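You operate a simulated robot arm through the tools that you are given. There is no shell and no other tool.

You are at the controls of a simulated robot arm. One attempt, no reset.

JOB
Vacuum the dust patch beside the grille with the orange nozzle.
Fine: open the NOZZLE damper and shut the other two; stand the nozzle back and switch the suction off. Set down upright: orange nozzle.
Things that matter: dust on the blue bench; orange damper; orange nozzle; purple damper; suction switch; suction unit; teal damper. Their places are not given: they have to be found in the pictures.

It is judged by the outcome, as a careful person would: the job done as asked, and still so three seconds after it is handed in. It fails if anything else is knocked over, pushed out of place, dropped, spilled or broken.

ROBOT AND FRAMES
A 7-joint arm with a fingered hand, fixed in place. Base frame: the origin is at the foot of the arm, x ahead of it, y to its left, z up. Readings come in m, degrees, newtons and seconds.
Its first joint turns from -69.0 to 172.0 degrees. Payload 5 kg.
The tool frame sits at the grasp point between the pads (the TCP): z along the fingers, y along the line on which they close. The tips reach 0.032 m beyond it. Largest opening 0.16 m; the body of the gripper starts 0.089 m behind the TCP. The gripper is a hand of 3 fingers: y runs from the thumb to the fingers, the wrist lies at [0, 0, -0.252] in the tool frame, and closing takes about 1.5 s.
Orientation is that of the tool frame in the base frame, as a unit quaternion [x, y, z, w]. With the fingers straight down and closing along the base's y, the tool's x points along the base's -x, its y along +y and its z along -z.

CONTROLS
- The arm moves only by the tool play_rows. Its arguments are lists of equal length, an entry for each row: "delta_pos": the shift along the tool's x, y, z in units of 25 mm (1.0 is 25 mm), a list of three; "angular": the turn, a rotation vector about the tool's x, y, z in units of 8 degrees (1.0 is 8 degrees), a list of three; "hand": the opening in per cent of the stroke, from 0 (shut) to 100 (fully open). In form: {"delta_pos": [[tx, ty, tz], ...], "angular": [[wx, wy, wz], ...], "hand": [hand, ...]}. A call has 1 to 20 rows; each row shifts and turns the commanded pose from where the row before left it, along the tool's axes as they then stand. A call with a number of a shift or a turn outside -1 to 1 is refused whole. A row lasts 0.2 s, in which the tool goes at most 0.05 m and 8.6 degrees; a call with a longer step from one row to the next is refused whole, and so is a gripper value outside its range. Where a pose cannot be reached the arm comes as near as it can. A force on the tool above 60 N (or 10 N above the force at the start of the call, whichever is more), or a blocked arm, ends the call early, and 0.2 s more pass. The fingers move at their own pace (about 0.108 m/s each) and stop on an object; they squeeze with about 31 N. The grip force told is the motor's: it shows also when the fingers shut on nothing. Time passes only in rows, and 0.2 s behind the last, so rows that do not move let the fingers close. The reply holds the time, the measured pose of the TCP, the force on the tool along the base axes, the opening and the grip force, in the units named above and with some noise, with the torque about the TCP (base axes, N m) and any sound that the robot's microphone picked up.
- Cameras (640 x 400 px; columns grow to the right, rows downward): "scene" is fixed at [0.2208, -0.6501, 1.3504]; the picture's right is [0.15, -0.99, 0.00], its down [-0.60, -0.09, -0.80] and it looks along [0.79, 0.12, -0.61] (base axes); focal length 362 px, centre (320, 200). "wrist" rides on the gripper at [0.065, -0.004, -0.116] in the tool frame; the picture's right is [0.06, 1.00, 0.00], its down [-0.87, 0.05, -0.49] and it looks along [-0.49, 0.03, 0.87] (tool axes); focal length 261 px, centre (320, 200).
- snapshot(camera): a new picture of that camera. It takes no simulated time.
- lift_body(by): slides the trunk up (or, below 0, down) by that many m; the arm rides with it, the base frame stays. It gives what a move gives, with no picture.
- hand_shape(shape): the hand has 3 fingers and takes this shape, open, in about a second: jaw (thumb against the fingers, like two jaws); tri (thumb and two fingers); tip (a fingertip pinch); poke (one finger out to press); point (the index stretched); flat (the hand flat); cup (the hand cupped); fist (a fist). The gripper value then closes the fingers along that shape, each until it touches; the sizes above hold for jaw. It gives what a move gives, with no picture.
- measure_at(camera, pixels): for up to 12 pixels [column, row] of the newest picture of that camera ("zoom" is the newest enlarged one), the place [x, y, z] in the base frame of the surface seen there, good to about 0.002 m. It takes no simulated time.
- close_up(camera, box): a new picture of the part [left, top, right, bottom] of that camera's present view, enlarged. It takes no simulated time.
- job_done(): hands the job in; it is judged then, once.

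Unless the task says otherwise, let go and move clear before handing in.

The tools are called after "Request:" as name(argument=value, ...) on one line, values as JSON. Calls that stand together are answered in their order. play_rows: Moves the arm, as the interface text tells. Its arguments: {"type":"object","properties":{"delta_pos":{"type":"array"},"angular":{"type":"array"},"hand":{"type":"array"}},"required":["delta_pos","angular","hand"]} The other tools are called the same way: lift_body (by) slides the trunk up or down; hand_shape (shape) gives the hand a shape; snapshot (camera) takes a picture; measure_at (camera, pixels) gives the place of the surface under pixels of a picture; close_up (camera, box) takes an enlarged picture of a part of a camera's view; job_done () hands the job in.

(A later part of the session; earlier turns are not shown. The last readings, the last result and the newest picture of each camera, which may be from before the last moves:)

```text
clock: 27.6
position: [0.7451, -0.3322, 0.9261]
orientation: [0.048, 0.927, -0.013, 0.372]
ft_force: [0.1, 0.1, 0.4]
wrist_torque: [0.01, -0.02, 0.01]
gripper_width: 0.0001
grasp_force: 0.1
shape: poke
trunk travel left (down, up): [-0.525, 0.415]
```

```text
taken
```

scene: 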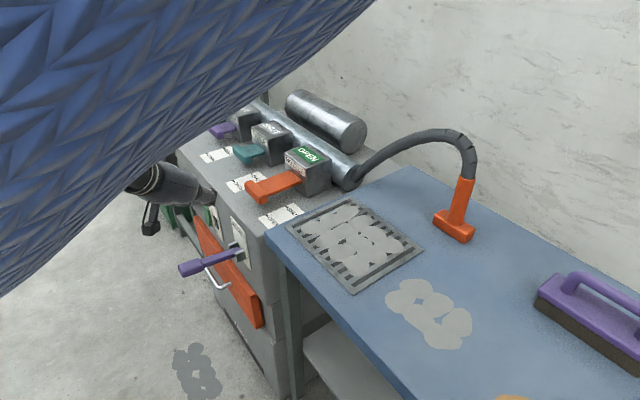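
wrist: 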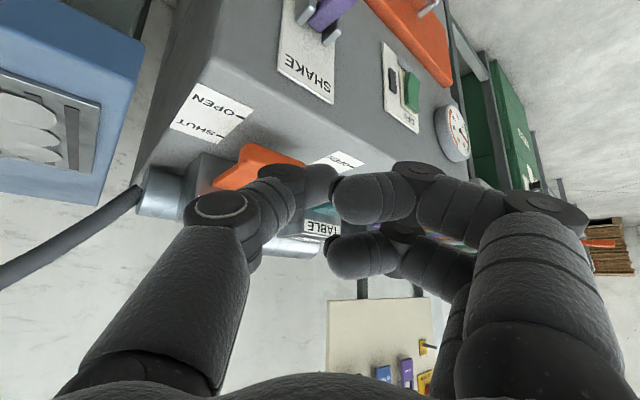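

Yaw −5° was reached, and the poke shape shows the extended thumb tip at about (332,185) of the wrist view. I'll slide left in front of the switch while holding the shape with the opening at 100.

Request:
play_rows(delta_pos=[[-0.33, 0.917, 0.321], [-0.33, 0.917, 0.321], [-0.33, 0.917, 0.321], [-0.33, 0.917, 0.321], [-0.33, 0.917, 0.321], [-0.33, 0.917, 0.321], [-0.33, 0.917, 0.321], [0, 0, 0]], angular=[[0, 0, 0], [0, 0, 0], [0, 0, 0], [0, 0, 0], [0, 0, 0], [0, 0, 0], [0, 0, 0], [0, 0, 0]], hand=[100, 100, 100, 100, 100, 100, 100, 100])

Request:
snapshot(camera="scene")

Request:
snapshot(camera="wrist")

```text
clock: 29.4
position: [0.8416, -0.1832, 0.9289]
orientation: [0.048, 0.927, -0.013, 0.371]
ft_force: [0.4, 0.4, 0.3]
wrist_torque: [-0.03, 0.0, -0.01]
gripper_width: 0.0
grasp_force: 0.1
shape: poke
trunk travel left (down, up): [-0.525, 0.415]
```

```text
taken
```

scene: 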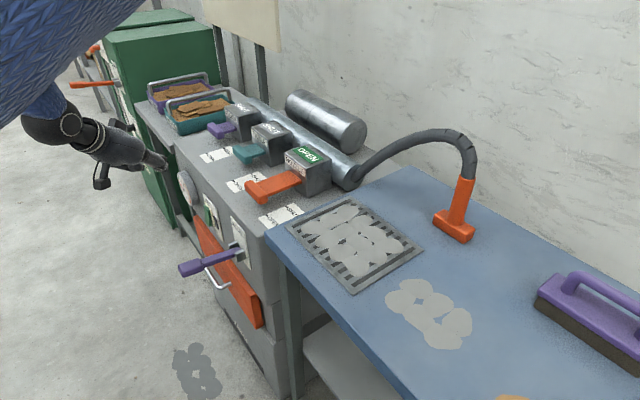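

```text
taken
```

wrist: 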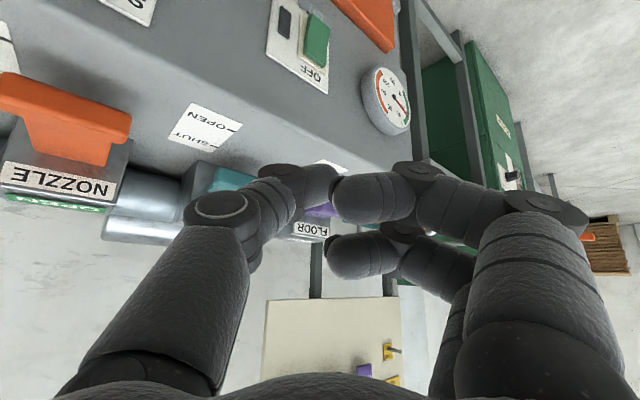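

The poke shape holds with hand at 100, and the position was reached. Before lowering I'll check the orange hatch and gauge positions.

Request:
close_up(camera="scene", box=[160, 150, 280, 300])

Request:
measure_at(camera="zoom", pixels=[[213, 185], [225, 200], [260, 250], [320, 320], [150, 110], [130, 90], [100, 315], [140, 300], [240, 350], [180, 140], [205, 190], [330, 290]])

```text
2.67 times, centred on (220, 225) of scene
```

zoom: 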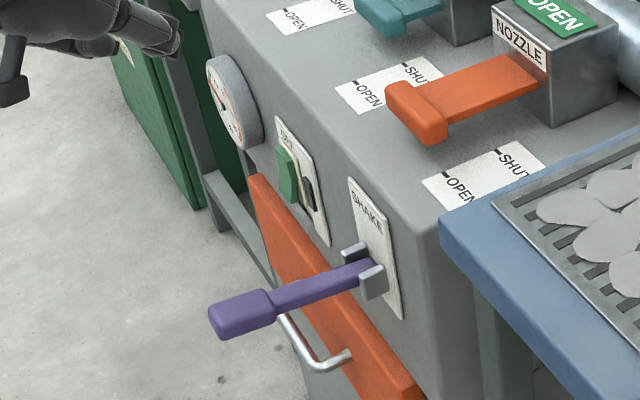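

```text
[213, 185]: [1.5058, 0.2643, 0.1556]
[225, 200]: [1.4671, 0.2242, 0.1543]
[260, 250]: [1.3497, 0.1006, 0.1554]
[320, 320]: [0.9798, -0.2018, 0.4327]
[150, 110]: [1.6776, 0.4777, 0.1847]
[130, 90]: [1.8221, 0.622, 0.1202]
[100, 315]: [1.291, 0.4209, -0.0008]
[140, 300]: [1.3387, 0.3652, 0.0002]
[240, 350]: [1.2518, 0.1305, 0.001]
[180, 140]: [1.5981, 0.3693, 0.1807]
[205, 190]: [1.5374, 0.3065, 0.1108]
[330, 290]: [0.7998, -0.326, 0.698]
```

I'll re-pick the pixels: hatch corner (255,182), gauge (230,100) and lever knob (240,315) in this zoom.

Request:
measure_at(camera="zoom", pixels=[[255, 182], [265, 205], [290, 250], [222, 110], [215, 65], [245, 125], [225, 318], [255, 300], [330, 360], [365, 350], [290, 320], [262, 190]])

```text
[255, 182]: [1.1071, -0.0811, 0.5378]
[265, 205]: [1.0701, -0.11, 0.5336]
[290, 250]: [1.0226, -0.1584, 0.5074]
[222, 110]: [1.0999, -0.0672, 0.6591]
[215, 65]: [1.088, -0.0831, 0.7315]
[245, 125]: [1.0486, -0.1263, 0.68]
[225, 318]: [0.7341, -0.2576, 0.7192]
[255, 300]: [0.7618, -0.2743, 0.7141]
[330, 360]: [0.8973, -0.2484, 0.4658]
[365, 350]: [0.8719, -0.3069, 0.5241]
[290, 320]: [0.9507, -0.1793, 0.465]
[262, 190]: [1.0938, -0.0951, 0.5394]
```

The hatch is below z 0.54 and the gauge is beyond s 0.63, so the area around the switch is clear. I'll lower the trunk by 0.265.

Request:
lift_body(by=-0.265)

Request:
snapshot(camera="wrist")

Request:
close_up(camera="scene", box=[120, 150, 280, 260])

```text
clock: 32.1
position: [0.8427, -0.1827, 0.6624]
orientation: [0.048, 0.927, -0.013, 0.371]
ft_force: [-0.4, 0.1, 0.5]
wrist_torque: [-0.01, -0.01, 0.01]
gripper_width: 0.0
grasp_force: 0.0
shape: poke
trunk travel left (down, up): [-0.26, 0.68]
```

```text
taken
```

wrist: 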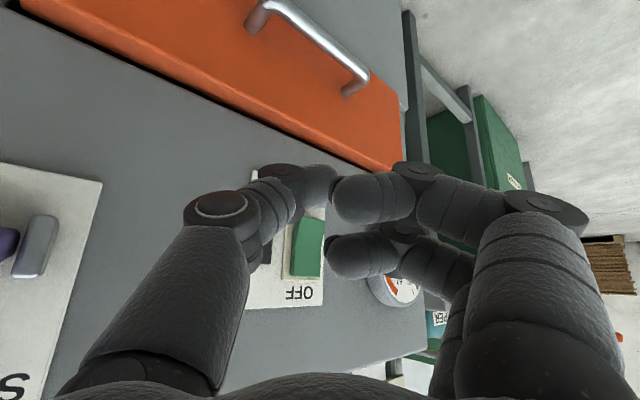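

```text
3.64 times, centred on (200, 205) of scene
```

zoom: 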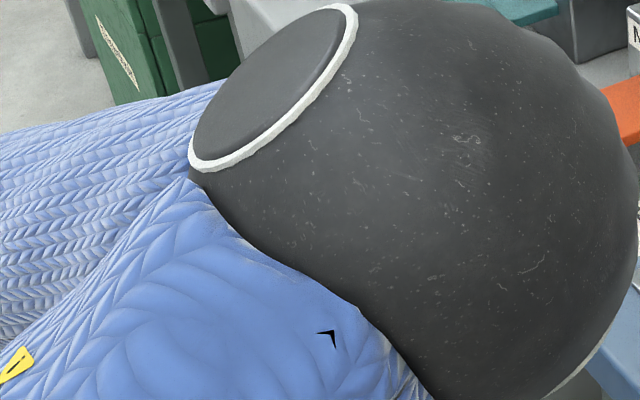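

The elbow now fills the scene camera's view. I'll take a full scene picture to judge where it is relative to the bench.

Request:
snapshot(camera="scene")

Request:
measure_at(camera="scene", pixels=[[240, 200], [300, 200], [350, 200], [250, 100], [200, 300], [120, 200], [60, 250], [300, 300], [400, 320], [380, 260]])

```text
taken
```

scene: 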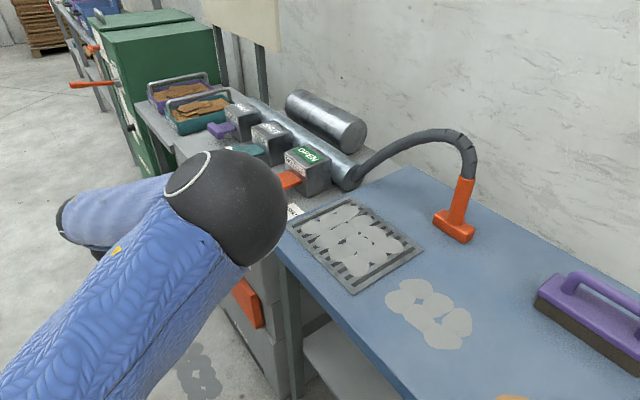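

```text
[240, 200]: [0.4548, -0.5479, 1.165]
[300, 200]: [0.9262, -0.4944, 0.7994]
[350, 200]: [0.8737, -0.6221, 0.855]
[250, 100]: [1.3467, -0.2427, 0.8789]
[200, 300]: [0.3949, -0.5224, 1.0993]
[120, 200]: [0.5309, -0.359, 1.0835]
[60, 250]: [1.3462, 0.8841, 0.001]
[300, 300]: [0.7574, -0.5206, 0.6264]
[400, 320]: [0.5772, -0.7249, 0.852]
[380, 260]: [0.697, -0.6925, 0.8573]
```

The elbow sits at about (0.45, −0.55, 1.1), clear of the bench. I'll zoom on the wrist view to locate the thumb tip against the rocker.

Request:
close_up(camera="wrist", box=[220, 130, 420, 310])

Request:
measure_at(camera="zoom", pixels=[[350, 160], [340, 130], [355, 180], [320, 150], [290, 290], [340, 270], [300, 250], [320, 230], [360, 150], [400, 200], [390, 160]])

```text
2.22 times, centred on (320, 220) of wrist
```

zoom: 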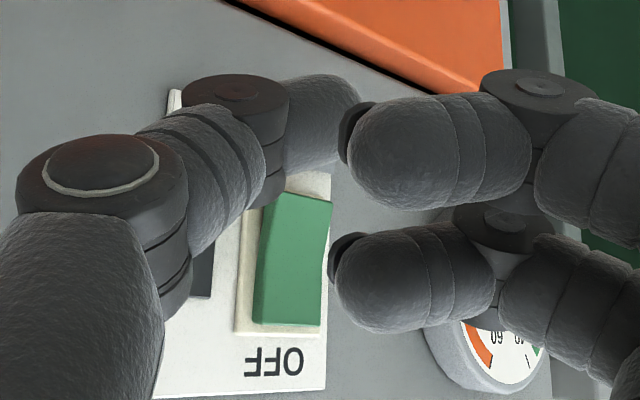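

```text
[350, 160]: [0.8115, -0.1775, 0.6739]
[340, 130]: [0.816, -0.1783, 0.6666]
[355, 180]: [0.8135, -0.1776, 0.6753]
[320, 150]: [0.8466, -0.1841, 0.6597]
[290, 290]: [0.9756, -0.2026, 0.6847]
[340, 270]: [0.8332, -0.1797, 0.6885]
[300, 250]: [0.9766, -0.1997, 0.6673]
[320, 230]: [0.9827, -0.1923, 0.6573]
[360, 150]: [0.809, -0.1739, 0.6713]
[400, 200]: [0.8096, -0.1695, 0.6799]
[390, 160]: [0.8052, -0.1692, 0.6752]
```

In the poke shape the thumb end is blunt and bent over the TCP. I'll try the "point" shape here, which has free space around it, and see whether a straight index gives a cleaner tip.

Request:
hand_shape(shape="point")

Request:
snapshot(camera="wrist")

```text
clock: 33.0
position: [0.8427, -0.1827, 0.6611]
orientation: [0.049, 0.927, -0.013, 0.371]
ft_force: [-0.5, -0.1, -0.4]
wrist_torque: [0.03, 0.0, 0.02]
gripper_width: 0.0
grasp_force: 0.1
shape: point
trunk travel left (down, up): [-0.26, 0.68]
```

```text
taken
```

wrist: 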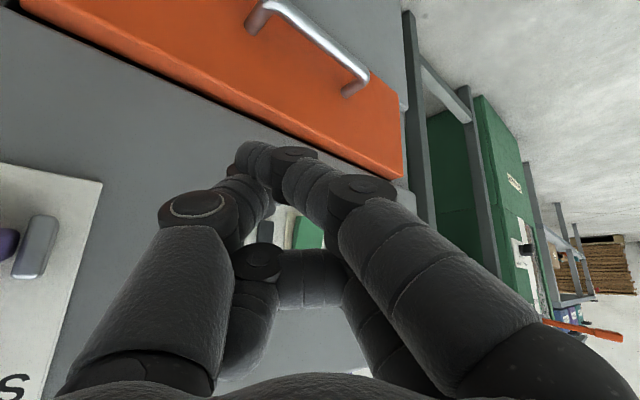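

In the point shape the index finger stretches out to about (250,155) in the wrist view. I'll zoom and measure its tip.

Request:
close_up(camera="wrist", box=[200, 110, 360, 230])

Request:
measure_at(camera="zoom", pixels=[[150, 130], [160, 180], [200, 140], [220, 180], [165, 155], [190, 190], [240, 200], [300, 160], [140, 290], [400, 250], [150, 150]])

```text
3.33 times, centred on (280, 170) of wrist
```

zoom: 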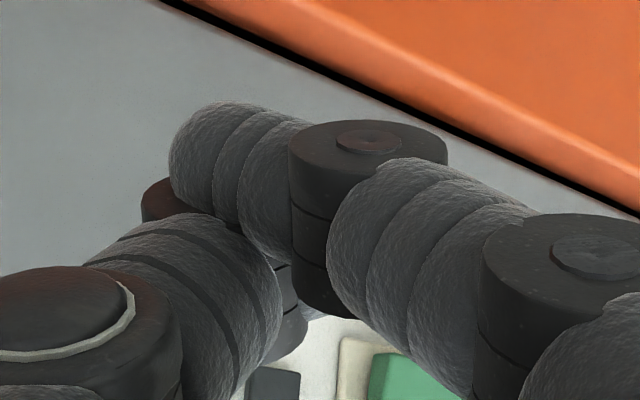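

```text
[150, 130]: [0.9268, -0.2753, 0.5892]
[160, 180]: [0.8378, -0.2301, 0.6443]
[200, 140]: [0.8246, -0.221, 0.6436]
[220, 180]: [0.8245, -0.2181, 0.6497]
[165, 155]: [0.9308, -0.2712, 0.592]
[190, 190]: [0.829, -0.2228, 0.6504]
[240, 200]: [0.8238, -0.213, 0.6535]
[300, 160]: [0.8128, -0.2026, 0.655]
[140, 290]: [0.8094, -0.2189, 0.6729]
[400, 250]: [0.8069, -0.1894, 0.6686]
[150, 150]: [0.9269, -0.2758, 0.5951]
```

The index in "point" bends across and isn't a clean tip. I'll go back to "poke", whose thumb knuckle is narrow vertically, and approach to about 3 cm short of the rocker.

Request:
hand_shape(shape="poke")

Request:
play_rows(delta_pos=[[-0.559, 0.202, 0.507], [-0.559, 0.202, 0.507], [-0.559, 0.202, 0.507], [-0.559, 0.202, 0.507], [0, 0, 0]], angular=[[0, 0, 0], [0, 0, 0], [0, 0, 0], [0, 0, 0], [0, 0, 0]], hand=[100, 100, 100, 100, 100])

Request:
snapshot(camera="wrist")

Request:
snapshot(camera="scene")

```text
clock: 33.9
position: [0.8434, -0.1828, 0.6626]
orientation: [0.049, 0.927, -0.014, 0.371]
ft_force: [0.8, -0.4, 0.3]
wrist_torque: [0.0, -0.02, 0.01]
gripper_width: 0.0002
grasp_force: 0.1
shape: poke
trunk travel left (down, up): [-0.26, 0.68]
```

```text
clock: 35.1
position: [0.9224, -0.1719, 0.6646]
orientation: [0.048, 0.927, -0.013, 0.371]
ft_force: [-0.1, 0.3, -0.1]
wrist_torque: [0.02, 0.01, 0.02]
gripper_width: 0.0
grasp_force: 0.1
shape: poke
trunk travel left (down, up): [-0.26, 0.68]
```

```text
taken
```

wrist: 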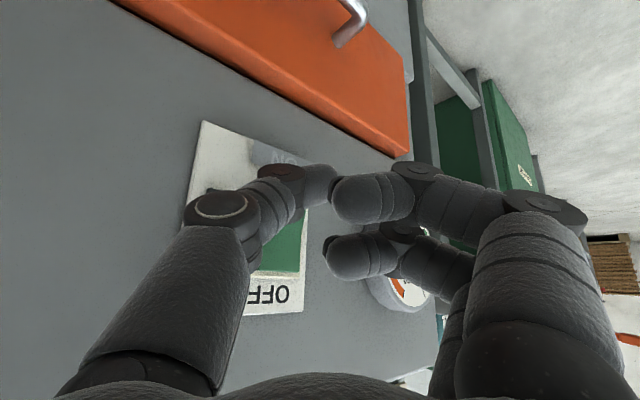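

```text
taken
```

scene: 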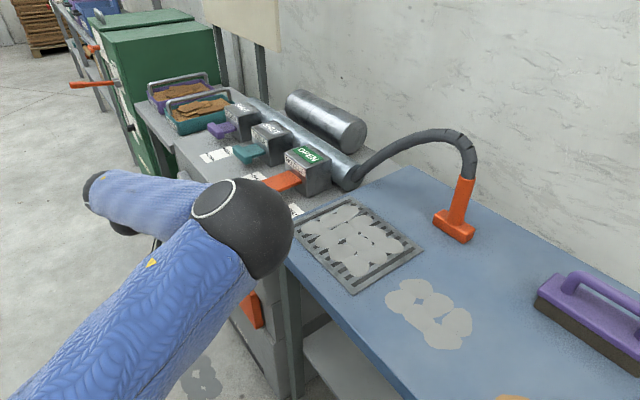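

"ON" is visible at the rocker's lower end (290,155), which confirms that pressing low is ON. I'll zoom to check the thumb's alignment with the rocker.

Request:
close_up(camera="wrist", box=[170, 100, 370, 330])

Request:
measure_at(camera="zoom", pixels=[[300, 270], [330, 230], [310, 200], [345, 200], [250, 120], [280, 95], [160, 60], [240, 140], [200, 130], [340, 110], [330, 250]])

```text
1.74 times, centred on (270, 215) of wrist
```

zoom: 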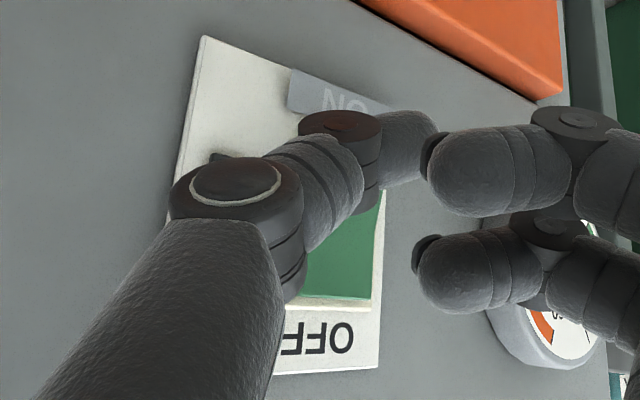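

```text
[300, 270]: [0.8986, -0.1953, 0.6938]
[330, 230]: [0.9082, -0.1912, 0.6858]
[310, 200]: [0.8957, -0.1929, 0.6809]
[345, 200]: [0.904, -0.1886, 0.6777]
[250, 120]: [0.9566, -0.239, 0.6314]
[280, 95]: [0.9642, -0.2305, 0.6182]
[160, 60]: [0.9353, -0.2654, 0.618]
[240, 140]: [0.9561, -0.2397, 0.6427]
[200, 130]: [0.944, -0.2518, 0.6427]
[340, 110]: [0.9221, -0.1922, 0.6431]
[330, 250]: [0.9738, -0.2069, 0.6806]
```

The knuckle should meet the lower rocker at z≈0.654 after about 16 mm. I'll move 20 mm ahead and then press about 12 mm along the face normal in small steps.

Request:
play_rows(delta_pos=[[-0.288, 0.039, 0.275], [-0.288, 0.039, 0.275], [-0.142, -0.154, 0.134], [-0.142, -0.154, 0.134], [0, 0, 0]], angular=[[0, 0, 0], [0, 0, 0], [0, 0, 0], [0, 0, 0], [0, 0, 0]], hand=[100, 100, 100, 100, 100])

Request:
close_up(camera="wrist", box=[170, 100, 370, 330])

```text
clock: 36.3
position: [0.9513, -0.1807, 0.665]
orientation: [0.048, 0.927, -0.013, 0.371]
ft_force: [0.3, -0.1, 0.1]
wrist_torque: [0.0, 0.0, 0.0]
gripper_width: 0.0
grasp_force: 0.1
shape: poke
trunk travel left (down, up): [-0.26, 0.68]
```

```text
1.74 times, centred on (270, 215) of wrist
```

zoom: 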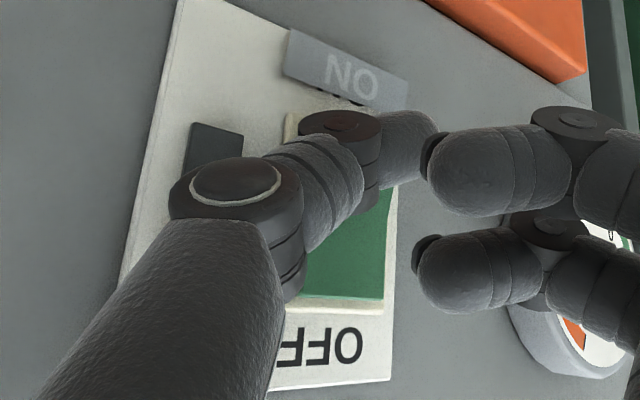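

No contact has been felt yet. I'll continue along the normal in 5 mm steps, watching for a click or force.

Request:
play_rows(delta_pos=[[-0.113, -0.123, 0.107], [-0.113, -0.123, 0.107], [0, 0, 0]], angular=[[0, 0, 0], [0, 0, 0], [0, 0, 0]], hand=[100, 100, 100])

Request:
close_up(camera="wrist", box=[170, 100, 370, 330])

```text
clock: 37.1
position: [0.957, -0.1852, 0.6637]
orientation: [0.046, 0.928, -0.012, 0.37]
ft_force: [-16.8, 8.5, -3.7]
wrist_torque: [0.14, 0.1, -0.36]
gripper_width: 0.0
grasp_force: 0.0
shape: poke
trunk travel left (down, up): [-0.26, 0.68]
```

```text
1.74 times, centred on (270, 215) of wrist
```

zoom: 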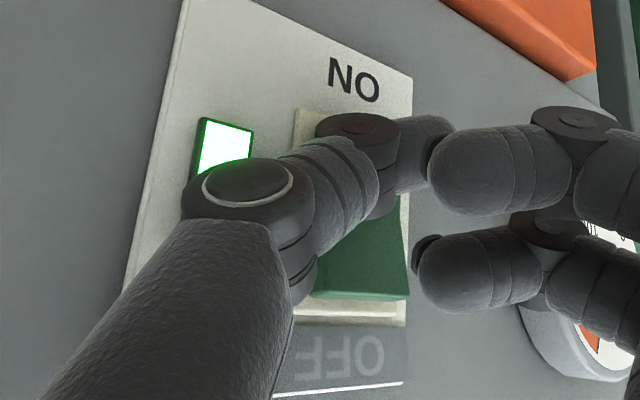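

The lamp is lit green and the rocker flipped to ON, so suction is running. I'll back away, raise the trunk and open the hand for the nozzle.

Request:
play_rows(delta_pos=[[0.142, 0.154, -0.134], [0.142, 0.154, -0.134], [0.142, 0.154, -0.134], [0.72, -0.0987, -0.6866], [0.72, -0.0987, -0.6866], [0.72, -0.0987, -0.6866], [0.72, -0.0987, -0.6866], [0.72, -0.0987, -0.6866], [0, 0, 0]], angular=[[0, 0, 0], [0, 0, 0], [0, 0, 0], [0, 0, 0], [0, 0, 0], [0, 0, 0], [0, 0, 0], [0, 0, 0], [0, 0, 0]], hand=[100, 100, 100, 100, 100, 100, 100, 100, 100])

Request:
lift_body(by=0.3)

Request:
hand_shape(shape="jaw")

Request:
snapshot(camera="scene")

Request:
snapshot(camera="wrist")

```text
clock: 39.1
position: [0.8198, -0.1738, 0.6629]
orientation: [0.049, 0.927, -0.013, 0.371]
ft_force: [0.1, 0.4, 1.2]
wrist_torque: [-0.01, 0.0, 0.0]
gripper_width: 0.0001
grasp_force: 0.0
shape: poke
trunk travel left (down, up): [-0.26, 0.68]
```

```text
clock: 42.1
position: [0.8199, -0.1727, 0.9645]
orientation: [0.048, 0.927, -0.014, 0.372]
ft_force: [0.5, 0.0, 0.2]
wrist_torque: [-0.01, 0.0, 0.01]
gripper_width: 0.0001
grasp_force: 0.1
shape: poke
trunk travel left (down, up): [-0.56, 0.38]
```

```text
clock: 43.0
position: [0.8204, -0.1714, 0.9638]
orientation: [0.048, 0.927, -0.013, 0.372]
ft_force: [0.4, 0.0, -0.6]
wrist_torque: [0.02, -0.04, -0.01]
gripper_width: 0.1598
grasp_force: 0.0
shape: jaw
trunk travel left (down, up): [-0.56, 0.38]
```

```text
taken
```

scene: 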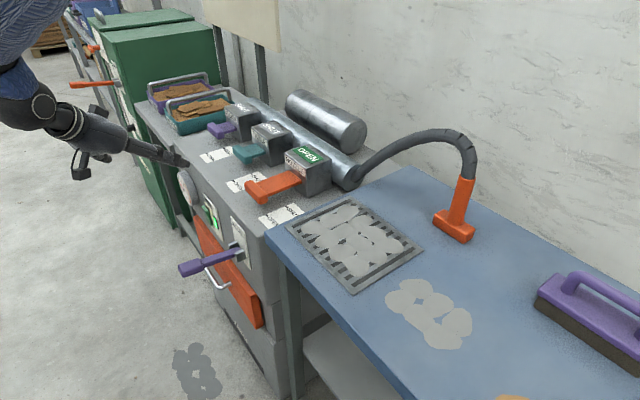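

```text
taken
```

wrist: 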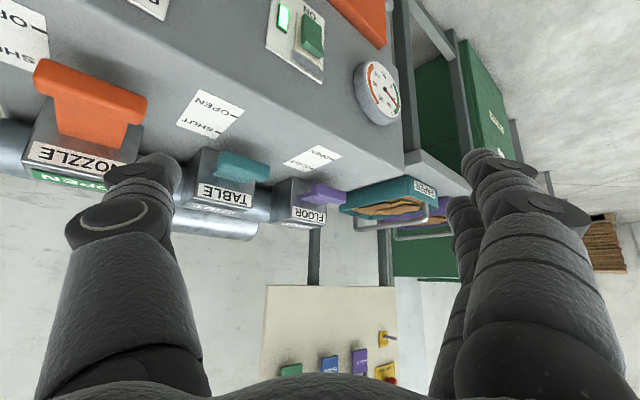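

The hand is clear and open. I'll measure the nozzle's handle, head and hose precisely before approaching.

Request:
close_up(camera="scene", box=[400, 120, 500, 250])

Request:
measure_at(camera="zoom", pixels=[[338, 240], [345, 240], [352, 240], [360, 240], [368, 240], [376, 240], [325, 290], [335, 290], [350, 290], [362, 290], [352, 195], [385, 195]])

Request:
measure_at(camera="zoom", pixels=[[270, 300], [285, 290], [310, 290], [300, 320], [360, 372], [393, 350], [370, 335], [380, 130], [330, 60], [270, 50], [180, 80], [60, 160]])

```text
3.08 times, centred on (450, 185) of scene
```

zoom: 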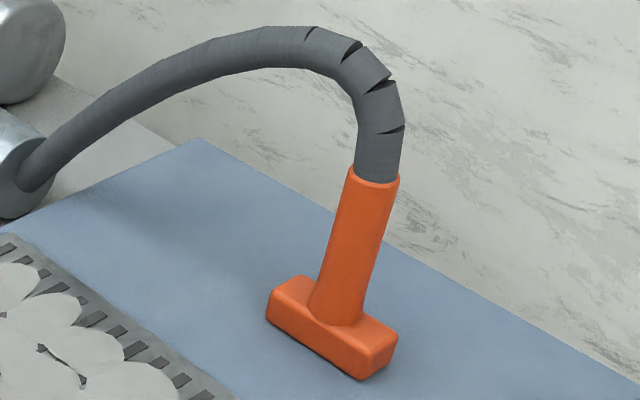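

```text
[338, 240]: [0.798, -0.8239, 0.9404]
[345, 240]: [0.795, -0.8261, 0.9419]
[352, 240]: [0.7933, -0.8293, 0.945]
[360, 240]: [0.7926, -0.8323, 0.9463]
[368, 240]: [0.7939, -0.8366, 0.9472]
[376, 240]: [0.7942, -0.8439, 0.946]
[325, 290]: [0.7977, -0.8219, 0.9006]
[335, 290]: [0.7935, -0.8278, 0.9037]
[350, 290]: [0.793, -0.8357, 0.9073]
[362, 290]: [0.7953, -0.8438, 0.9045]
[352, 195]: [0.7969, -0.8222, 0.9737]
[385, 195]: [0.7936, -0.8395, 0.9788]
```

```text
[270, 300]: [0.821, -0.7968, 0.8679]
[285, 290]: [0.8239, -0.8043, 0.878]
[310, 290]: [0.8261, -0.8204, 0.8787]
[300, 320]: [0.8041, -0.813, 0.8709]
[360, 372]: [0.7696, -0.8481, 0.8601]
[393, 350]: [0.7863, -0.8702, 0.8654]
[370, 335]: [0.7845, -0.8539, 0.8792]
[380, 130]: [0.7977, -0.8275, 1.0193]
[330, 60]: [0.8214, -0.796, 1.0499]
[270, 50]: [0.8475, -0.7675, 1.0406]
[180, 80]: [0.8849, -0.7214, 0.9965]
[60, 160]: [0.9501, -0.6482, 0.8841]
```

The nozzle's handle is vertical at about (0.803, −0.835) from z 0.88 to 0.985, with the head's long side along the unit's front direction. I'll swing right over the bench and yaw to face it.

Request:
play_rows(delta_pos=[[0.11, -0.971, -0.254], [0.11, -0.971, -0.254], [0.11, -0.971, -0.254], [0.11, -0.971, -0.254], [0.11, -0.971, -0.254], [0.11, -0.971, -0.254], [0.11, -0.971, -0.254], [0.11, -0.971, -0.254], [0.11, -0.971, -0.254], [0.11, -0.971, -0.254], [0.11, -0.971, -0.254], [0.11, -0.971, -0.254], [0.11, -0.971, -0.254], [0.11, -0.971, -0.254], [0, 0, 0], [0, 0, 0], [0, 0, 0], [0, 0, 0], [0, 0, 0], [0, 0, 0]], angular=[[0, 0, 0], [0, 0, 0], [0, 0, 0], [0, 0, 0], [0, 0, 0], [0, 0, 0], [0, 0, 0], [0, 0, 0], [0, 0, 0], [0, 0, 0], [0, 0, 0], [0, 0, 0], [0, 0, 0], [0, 0, 0], [0.673, -0.01, 0.705], [0.673, -0.01, 0.705], [0.673, -0.01, 0.705], [0.673, -0.01, 0.705], [0.673, -0.01, 0.705], [0, 0, 0]], hand=[80, 80, 80, 80, 80, 80, 80, 80, 80, 80, 80, 80, 80, 80, 80, 80, 80, 80, 80, 80])

Request:
snapshot(camera="scene")

Request:
snapshot(camera="wrist")

```text
clock: 47.2
position: [0.6973, -0.504, 0.9962]
orientation: [0.355, 0.858, -0.135, 0.346]
ft_force: [-0.5, 0.7, 0.2]
wrist_torque: [-0.01, -0.01, -0.01]
gripper_width: 0.1284
grasp_force: 0.1
shape: jaw
trunk travel left (down, up): [-0.56, 0.38]
```

```text
taken
```

scene: 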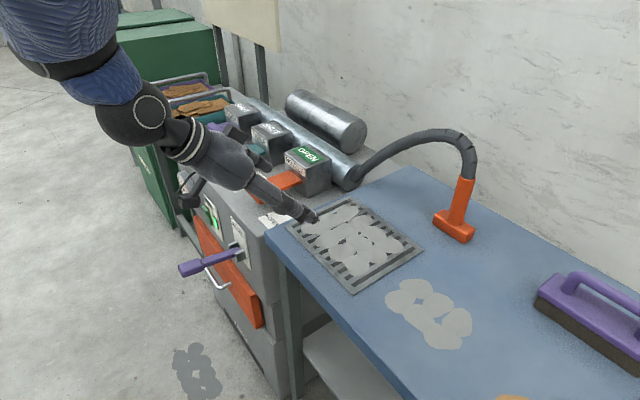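

```text
taken
```

wrist: 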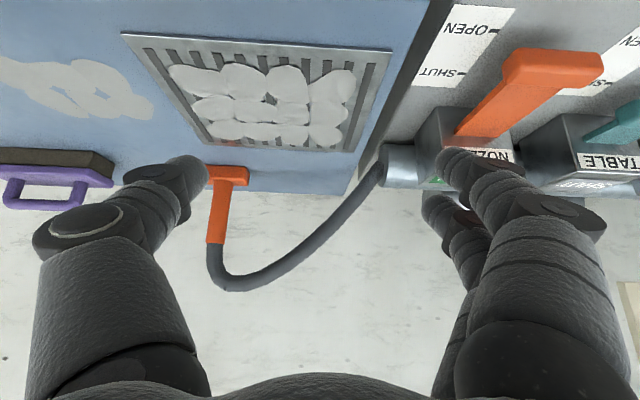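

Everything so far was reachable. I'll test over the dust whether the arm can hold a flatter pitch of about 30° there, because the nozzle must stay upright both at its stand and at the dust.

Request:
play_rows(delta_pos=[[-0.328, -0.948, 0.2985], [-0.328, -0.948, 0.2985], [-0.328, -0.948, 0.2985], [-0.328, -0.948, 0.2985], [-0.328, -0.948, 0.2985], [-0.328, -0.948, 0.2985], [-0.328, -0.948, 0.2985], [-0.328, -0.948, 0.2985], [-0.328, -0.948, 0.2985], [-0.328, -0.948, 0.2985], [-0.328, -0.948, 0.2985], [0, 0, 0], [0, 0, 0], [0, 0, 0]], angular=[[0, 0, 0], [0, 0, 0], [0, 0, 0], [0, 0, 0], [0, 0, 0], [0, 0, 0], [0, 0, 0], [0, 0, 0], [0, 0, 0], [0, 0, 0], [0, 0, 0], [0, -1, 0], [0, -1, 0], [0, 0, 0]], hand=[80, 80, 80, 80, 80, 80, 80, 80, 80, 80, 80, 80, 80, 80])

Request:
snapshot(camera="scene")

Request:
snapshot(camera="wrist")

```text
clock: 50.2
position: [0.5999, -0.7735, 0.9973]
orientation: [0.332, 0.802, -0.184, 0.462]
ft_force: [0.5, 0.1, -0.3]
wrist_torque: [-0.03, 0.01, -0.02]
gripper_width: 0.1281
grasp_force: 0.1
shape: jaw
trunk travel left (down, up): [-0.56, 0.38]
```

```text
taken
```

scene: 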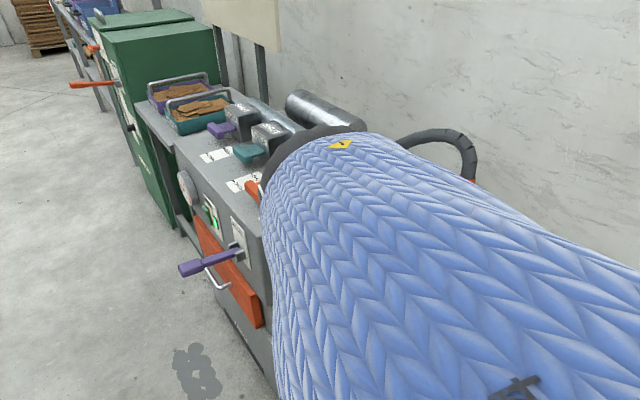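

```text
taken
```

wrist: 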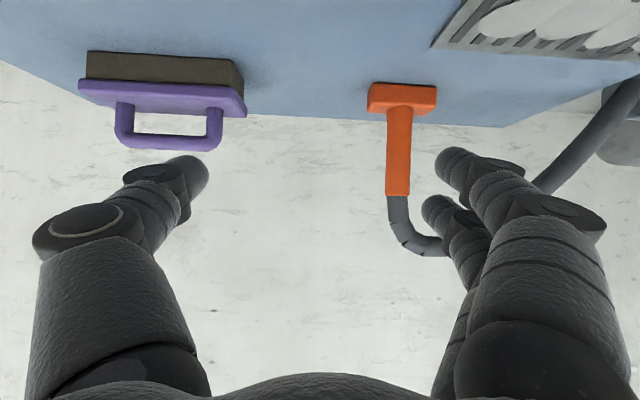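

Pitch 30° is reachable over the dust, and the nozzle is in view at (403,100) in the wrist camera. I'll move to a pre-grasp point about 12 cm short of the handle.

Request:
play_rows(delta_pos=[[-0.3, 0.782, 0.546], [-0.3, 0.782, 0.546], [-0.3, 0.782, 0.546], [-0.3, 0.782, 0.546], [-0.3, 0.782, 0.546], [0, 0, 0]], angular=[[0, 0, 0], [0, 0, 0], [0, 0, 0], [0, 0, 0], [0, 0, 0], [0, 0, 0]], hand=[60, 60, 60, 60, 60, 60])

Request:
snapshot(camera="wrist")

Request:
snapshot(camera="scene")

```text
clock: 51.6
position: [0.7268, -0.7601, 0.9941]
orientation: [0.333, 0.802, -0.185, 0.461]
ft_force: [-0.2, 0.8, 0.9]
wrist_torque: [0.01, -0.01, 0.01]
gripper_width: 0.0964
grasp_force: 0.0
shape: jaw
trunk travel left (down, up): [-0.56, 0.38]
```

```text
taken
```

wrist: 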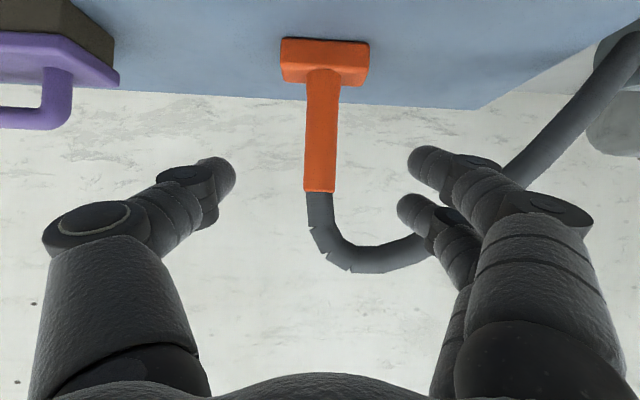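

```text
taken
```

scene: 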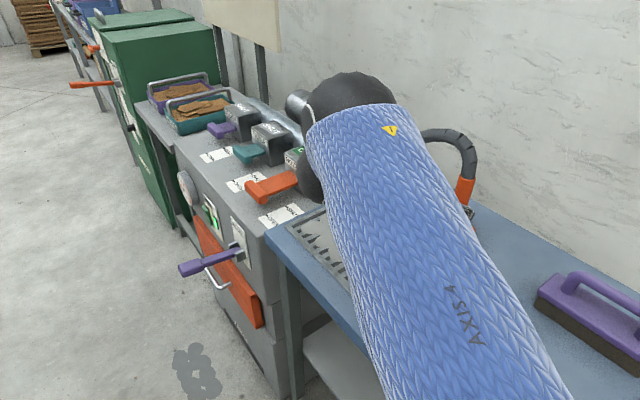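

The handle is nicely centred in the wrist view, from (322,85) to (319,190). I'll measure it from here to refine the grasp.

Request:
measure_at(camera="wrist", pixels=[[320, 100], [320, 130], [320, 160], [319, 185], [308, 140], [336, 130], [306, 170], [333, 170], [320, 220], [285, 70], [366, 68], [325, 60]])

```text
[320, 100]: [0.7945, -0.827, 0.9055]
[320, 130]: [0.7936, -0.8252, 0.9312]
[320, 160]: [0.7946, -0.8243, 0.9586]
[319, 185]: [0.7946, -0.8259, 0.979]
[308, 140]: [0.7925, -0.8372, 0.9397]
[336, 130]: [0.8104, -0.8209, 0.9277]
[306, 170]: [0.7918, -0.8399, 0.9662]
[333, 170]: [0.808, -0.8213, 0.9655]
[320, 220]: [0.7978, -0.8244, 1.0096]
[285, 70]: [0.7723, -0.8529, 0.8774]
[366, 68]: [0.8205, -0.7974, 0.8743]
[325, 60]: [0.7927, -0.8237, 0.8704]
```

The handle axis is straight ahead along the tool axis, about 0.12 m off. I'll advance to straddle it.

Request:
play_rows(delta_pos=[[0, 0.01, 0.8], [0, 0.01, 0.8], [0, 0.01, 0.8], [0, 0.01, 0.8], [0, 0.01, 0.8], [0, 0.01, 0.8], [0, 0, 0]], angular=[[0, 0, 0], [0, 0, 0], [0, 0, 0], [0, 0, 0], [0, 0, 0], [0, 0, 0], [0, 0, 0]], hand=[60, 60, 60, 60, 60, 60, 60])

Request:
snapshot(camera="wrist")

Request:
snapshot(camera="scene")

```text
clock: 53.2
position: [0.8037, -0.8311, 0.935]
orientation: [0.332, 0.802, -0.185, 0.461]
ft_force: [0.6, 0.5, -0.6]
wrist_torque: [0.01, 0.01, -0.02]
gripper_width: 0.0963
grasp_force: 0.2
shape: jaw
trunk travel left (down, up): [-0.56, 0.38]
```

```text
taken
```

wrist: 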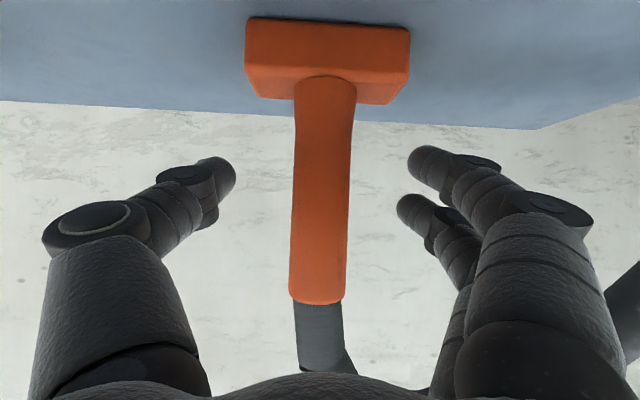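

```text
taken
```

scene: 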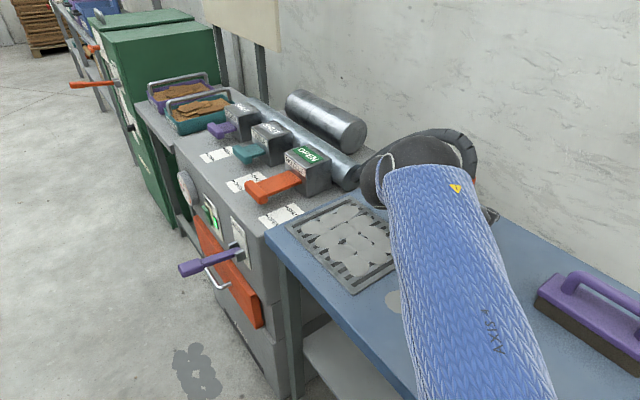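

The handle stands between the thumb and fingers, well centred. I'll close on it.

Request:
play_rows(delta_pos=[[0, 0, 0], [0, 0, 0], [0, 0, 0], [0, 0, 0], [0, 0, 0], [0, 0, 0]], angular=[[0, 0, 0], [0, 0, 0], [0, 0, 0], [0, 0, 0], [0, 0, 0], [0, 0, 0]], hand=[0, 0, 0, 0, 0, 0])

Request:
snapshot(camera="wrist")

```text
clock: 54.6
position: [0.8021, -0.8316, 0.9351]
orientation: [0.332, 0.801, -0.185, 0.462]
ft_force: [-0.1, 0.8, 4.1]
wrist_torque: [0.11, -0.01, 0.02]
gripper_width: 0.0103
grasp_force: 31.0
shape: jaw
trunk travel left (down, up): [-0.56, 0.38]
```

```text
taken
```

wrist: 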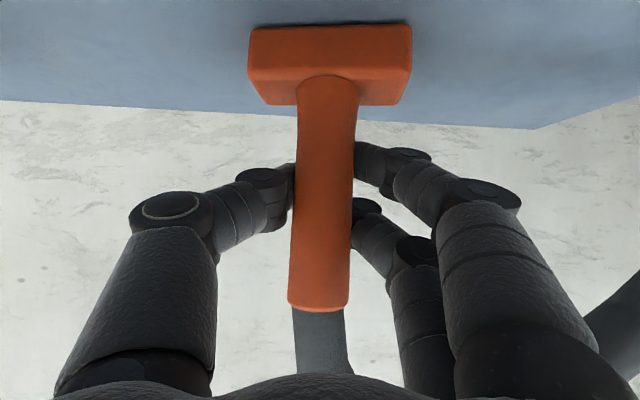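

The nozzle is gripped (31 N). I'll lift it 20 mm and carry it upright to the far side of the dust patch.

Request:
play_rows(delta_pos=[[-0.345, 0, -0.203], [-0.345, 0, -0.203], [0.298, -0.421, -0.51], [0.298, -0.421, -0.51], [0.298, -0.421, -0.51], [0.298, -0.421, -0.51], [0.298, -0.421, -0.51], [0.298, -0.421, -0.51], [0.298, -0.421, -0.51], [0.298, -0.421, -0.51], [0.298, -0.421, -0.51], [0, 0, 0]], angular=[[0, 0, 0], [0, 0, 0], [0, 0, 0], [0, 0, 0], [0, 0, 0], [0, 0, 0], [0, 0, 0], [0, 0, 0], [0, 0, 0], [0, 0, 0], [0, 0, 0], [0, 0, 0]], hand=[0, 0, 0, 0, 0, 0, 0, 0, 0, 0, 0, 0])

Request:
snapshot(camera="wrist")

Request:
snapshot(camera="scene")

```text
clock: 57.2
position: [0.6413, -0.8057, 0.9552]
orientation: [0.332, 0.802, -0.183, 0.461]
ft_force: [-0.3, -1.0, -1.1]
wrist_torque: [0.04, 0.02, 0.01]
gripper_width: 0.0103
grasp_force: 30.9
shape: jaw
trunk travel left (down, up): [-0.56, 0.38]
```

```text
taken
```

wrist: 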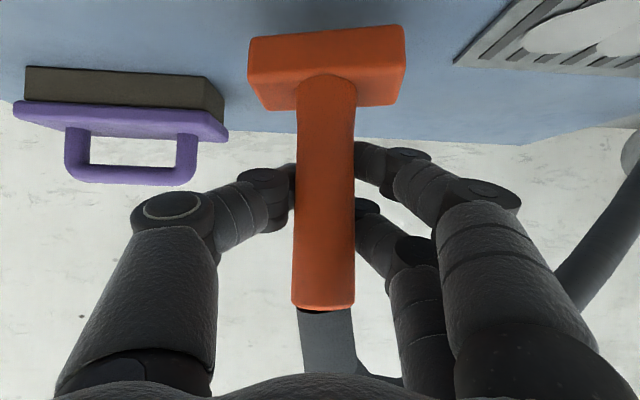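

```text
taken
```

scene: 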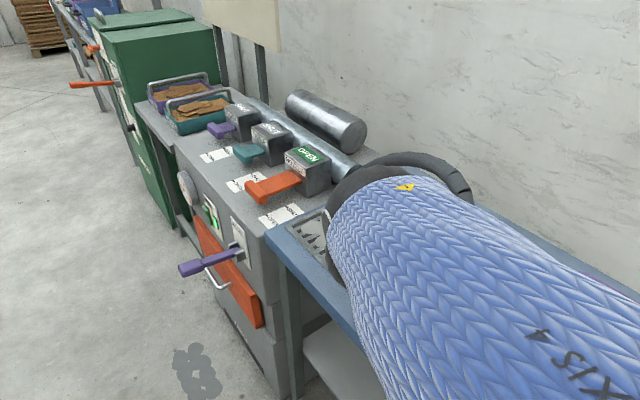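

The nozzle stays upright, with only a slight turn of the head. I'll measure its handle and head to verify uprightness before lowering.

Request:
measure_at(camera="wrist", pixels=[[325, 110], [325, 150], [325, 200], [325, 250], [325, 295], [260, 75], [290, 95], [395, 60], [395, 90], [255, 45], [400, 35], [330, 60]])

```text
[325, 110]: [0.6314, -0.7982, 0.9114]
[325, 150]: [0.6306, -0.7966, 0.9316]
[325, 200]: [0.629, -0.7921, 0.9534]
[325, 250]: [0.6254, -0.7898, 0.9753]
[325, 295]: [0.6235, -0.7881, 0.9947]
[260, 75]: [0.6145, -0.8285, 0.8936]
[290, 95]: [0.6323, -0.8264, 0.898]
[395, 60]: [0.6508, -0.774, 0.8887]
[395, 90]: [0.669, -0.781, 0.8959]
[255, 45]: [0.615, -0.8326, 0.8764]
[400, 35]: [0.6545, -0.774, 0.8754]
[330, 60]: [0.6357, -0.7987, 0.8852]
```

The handle now leans about 9° with its top towards the robot, and the head is turned a few degrees. I'll rotate the tool +9° about its y axis to bring the nozzle upright again and re-measure.

Request:
play_rows(delta_pos=[[0, 0, 0], [0, 0, 0], [0, 0, 0]], angular=[[0, 0.55, 0], [0, 0.55, 0], [0, 0, 0]], hand=[0, 0, 0])

Request:
snapshot(camera="wrist")

Request:
measure_at(camera="wrist", pixels=[[325, 110], [325, 150], [325, 200], [325, 250], [325, 295], [260, 75], [290, 95], [395, 60], [395, 90], [255, 45], [400, 35], [330, 60]])

```text
clock: 58.0
position: [0.6394, -0.8048, 0.954]
orientation: [0.345, 0.835, -0.158, 0.398]
ft_force: [-0.6, 0.0, -1.2]
wrist_torque: [-0.02, -0.01, -0.02]
gripper_width: 0.0098
grasp_force: 30.8
shape: jaw
trunk travel left (down, up): [-0.56, 0.38]
```

```text
taken
```

wrist: 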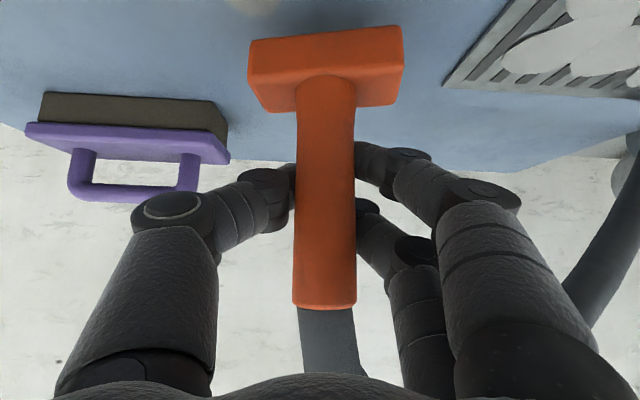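

```text
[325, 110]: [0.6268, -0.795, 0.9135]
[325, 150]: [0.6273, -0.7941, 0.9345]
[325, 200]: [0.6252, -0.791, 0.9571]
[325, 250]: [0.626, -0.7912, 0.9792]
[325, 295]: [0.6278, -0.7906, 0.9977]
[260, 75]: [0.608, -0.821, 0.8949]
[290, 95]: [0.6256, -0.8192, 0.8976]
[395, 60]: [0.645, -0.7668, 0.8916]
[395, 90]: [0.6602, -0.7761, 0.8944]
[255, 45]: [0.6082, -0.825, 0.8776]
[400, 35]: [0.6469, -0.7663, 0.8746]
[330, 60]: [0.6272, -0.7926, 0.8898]
```

The nozzle is upright within about 3°, its mouth about 17 mm above the bench, and it sits just beyond the dust. I'll lower it 15 mm and sweep slowly towards the robot through the middle of the patch.

Request:
play_rows(delta_pos=[[0.232, -0.003, 0.19], [0.232, -0.003, 0.19], [0, 0, 0], [0.303, -0.0068, -0.37], [0.303, -0.0068, -0.37], [0.303, -0.0068, -0.37], [0, 0, 0]], angular=[[0, 0, 0], [0, 0, 0], [0, 0, 0], [0, 0, 0], [0, 0, 0], [0, 0, 0], [0, 0, 0]], hand=[0, 0, 0, 0, 0, 0, 0])

Request:
snapshot(camera="wrist")

Request:
snapshot(camera="scene")

```text
clock: 59.6
position: [0.6136, -0.7808, 0.9392]
orientation: [0.345, 0.835, -0.158, 0.398]
ft_force: [0.1, -0.5, -0.6]
wrist_torque: [-0.03, -0.02, -0.01]
gripper_width: 0.0101
grasp_force: 30.6
shape: jaw
trunk travel left (down, up): [-0.56, 0.38]
```

```text
taken
```

wrist: 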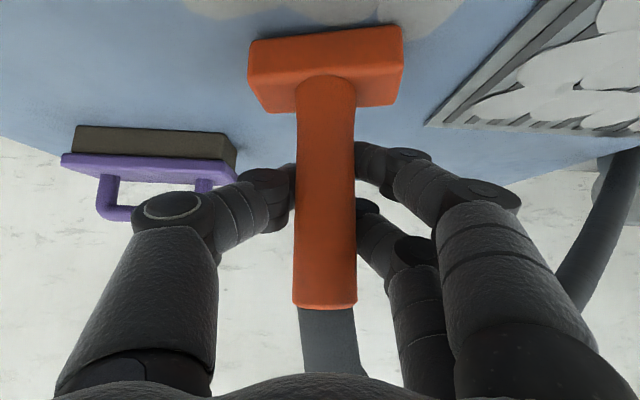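

```text
taken
```

scene: 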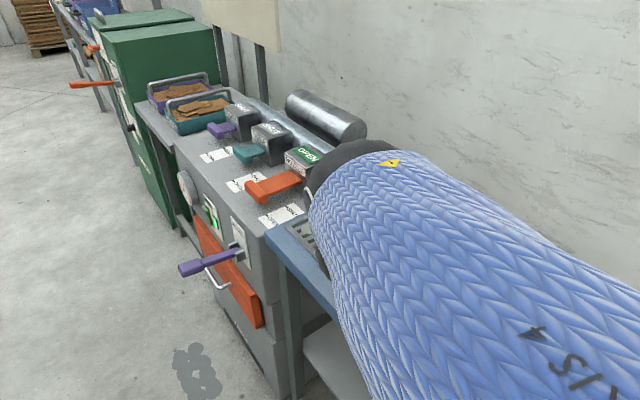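

The dust edge is visible just beyond the head at (330,10). I'll keep sweeping through it.

Request:
play_rows(delta_pos=[[0.303, -0.0068, -0.37], [0.303, -0.0068, -0.37], [0.303, -0.0068, -0.37], [0.303, -0.0068, -0.37], [0, 0, 0]], angular=[[0, 0, 0], [0, 0, 0], [0, 0, 0], [0, 0, 0], [0, 0, 0]], hand=[0, 0, 0, 0, 0])

Request:
snapshot(camera="wrist")

```text
clock: 60.8
position: [0.5796, -0.7468, 0.9375]
orientation: [0.345, 0.835, -0.158, 0.398]
ft_force: [-0.1, -0.1, -0.6]
wrist_torque: [0.01, -0.04, -0.05]
gripper_width: 0.0097
grasp_force: 30.6
shape: jaw
trunk travel left (down, up): [-0.56, 0.38]
```

```text
taken
```

wrist: 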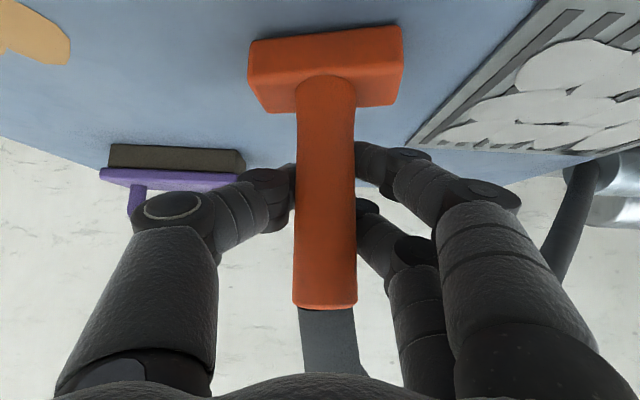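

The dust swept so far has gone, and blue bench shows on both sides of the head. I'll finish the pass to the near edge of the patch.

Request:
play_rows(delta_pos=[[0.303, -0.0068, -0.37], [0.303, -0.0068, -0.37], [0.303, -0.0068, -0.37], [0, 0, 0]], angular=[[0, 0, 0], [0, 0, 0], [0, 0, 0], [0, 0, 0]], hand=[0, 0, 0, 0])

Request:
snapshot(camera="wrist")

Request:
snapshot(camera="scene")

```text
clock: 61.8
position: [0.5544, -0.7203, 0.9394]
orientation: [0.346, 0.835, -0.158, 0.398]
ft_force: [-0.7, -0.3, -1.9]
wrist_torque: [-0.01, 0.02, 0.01]
gripper_width: 0.0099
grasp_force: 30.4
shape: jaw
trunk travel left (down, up): [-0.56, 0.38]
```

```text
taken
```

wrist: 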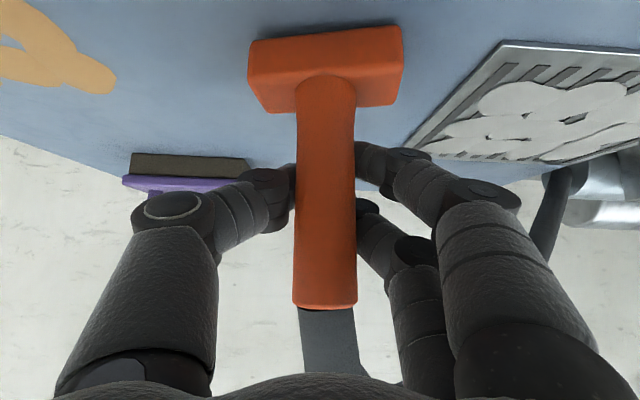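

```text
taken
```

scene: 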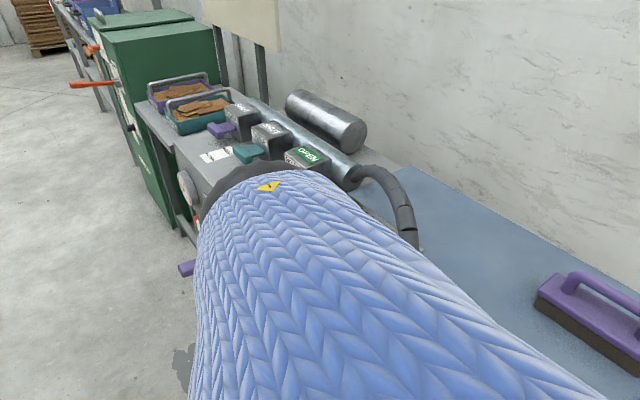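

The patch looks gone around the head. Before making a safety pass, I'll measure how far the tan patch (60,60) and the grille are, so I stay away from both.

Request:
measure_at(camera="wrist", pixels=[[110, 75], [60, 60], [20, 20], [415, 140], [500, 50], [230, 100], [200, 60], [430, 80], [325, 110], [325, 290], [230, 10], [400, 10]])

Request:
close_up(camera="wrist", box=[120, 0, 440, 200])

```text
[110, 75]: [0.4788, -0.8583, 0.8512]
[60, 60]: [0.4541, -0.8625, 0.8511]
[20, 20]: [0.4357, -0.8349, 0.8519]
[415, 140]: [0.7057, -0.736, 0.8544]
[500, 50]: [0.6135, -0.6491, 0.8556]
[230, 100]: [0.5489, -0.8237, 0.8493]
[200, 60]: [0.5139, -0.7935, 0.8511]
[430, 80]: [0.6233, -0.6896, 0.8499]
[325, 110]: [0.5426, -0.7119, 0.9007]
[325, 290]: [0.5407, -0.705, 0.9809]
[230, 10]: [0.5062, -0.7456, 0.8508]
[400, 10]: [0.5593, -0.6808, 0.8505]
```

```text
2.00 times, centred on (280, 100) of wrist
```

zoom: 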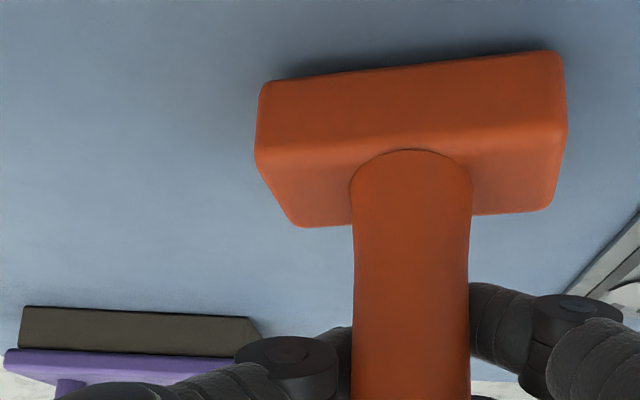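

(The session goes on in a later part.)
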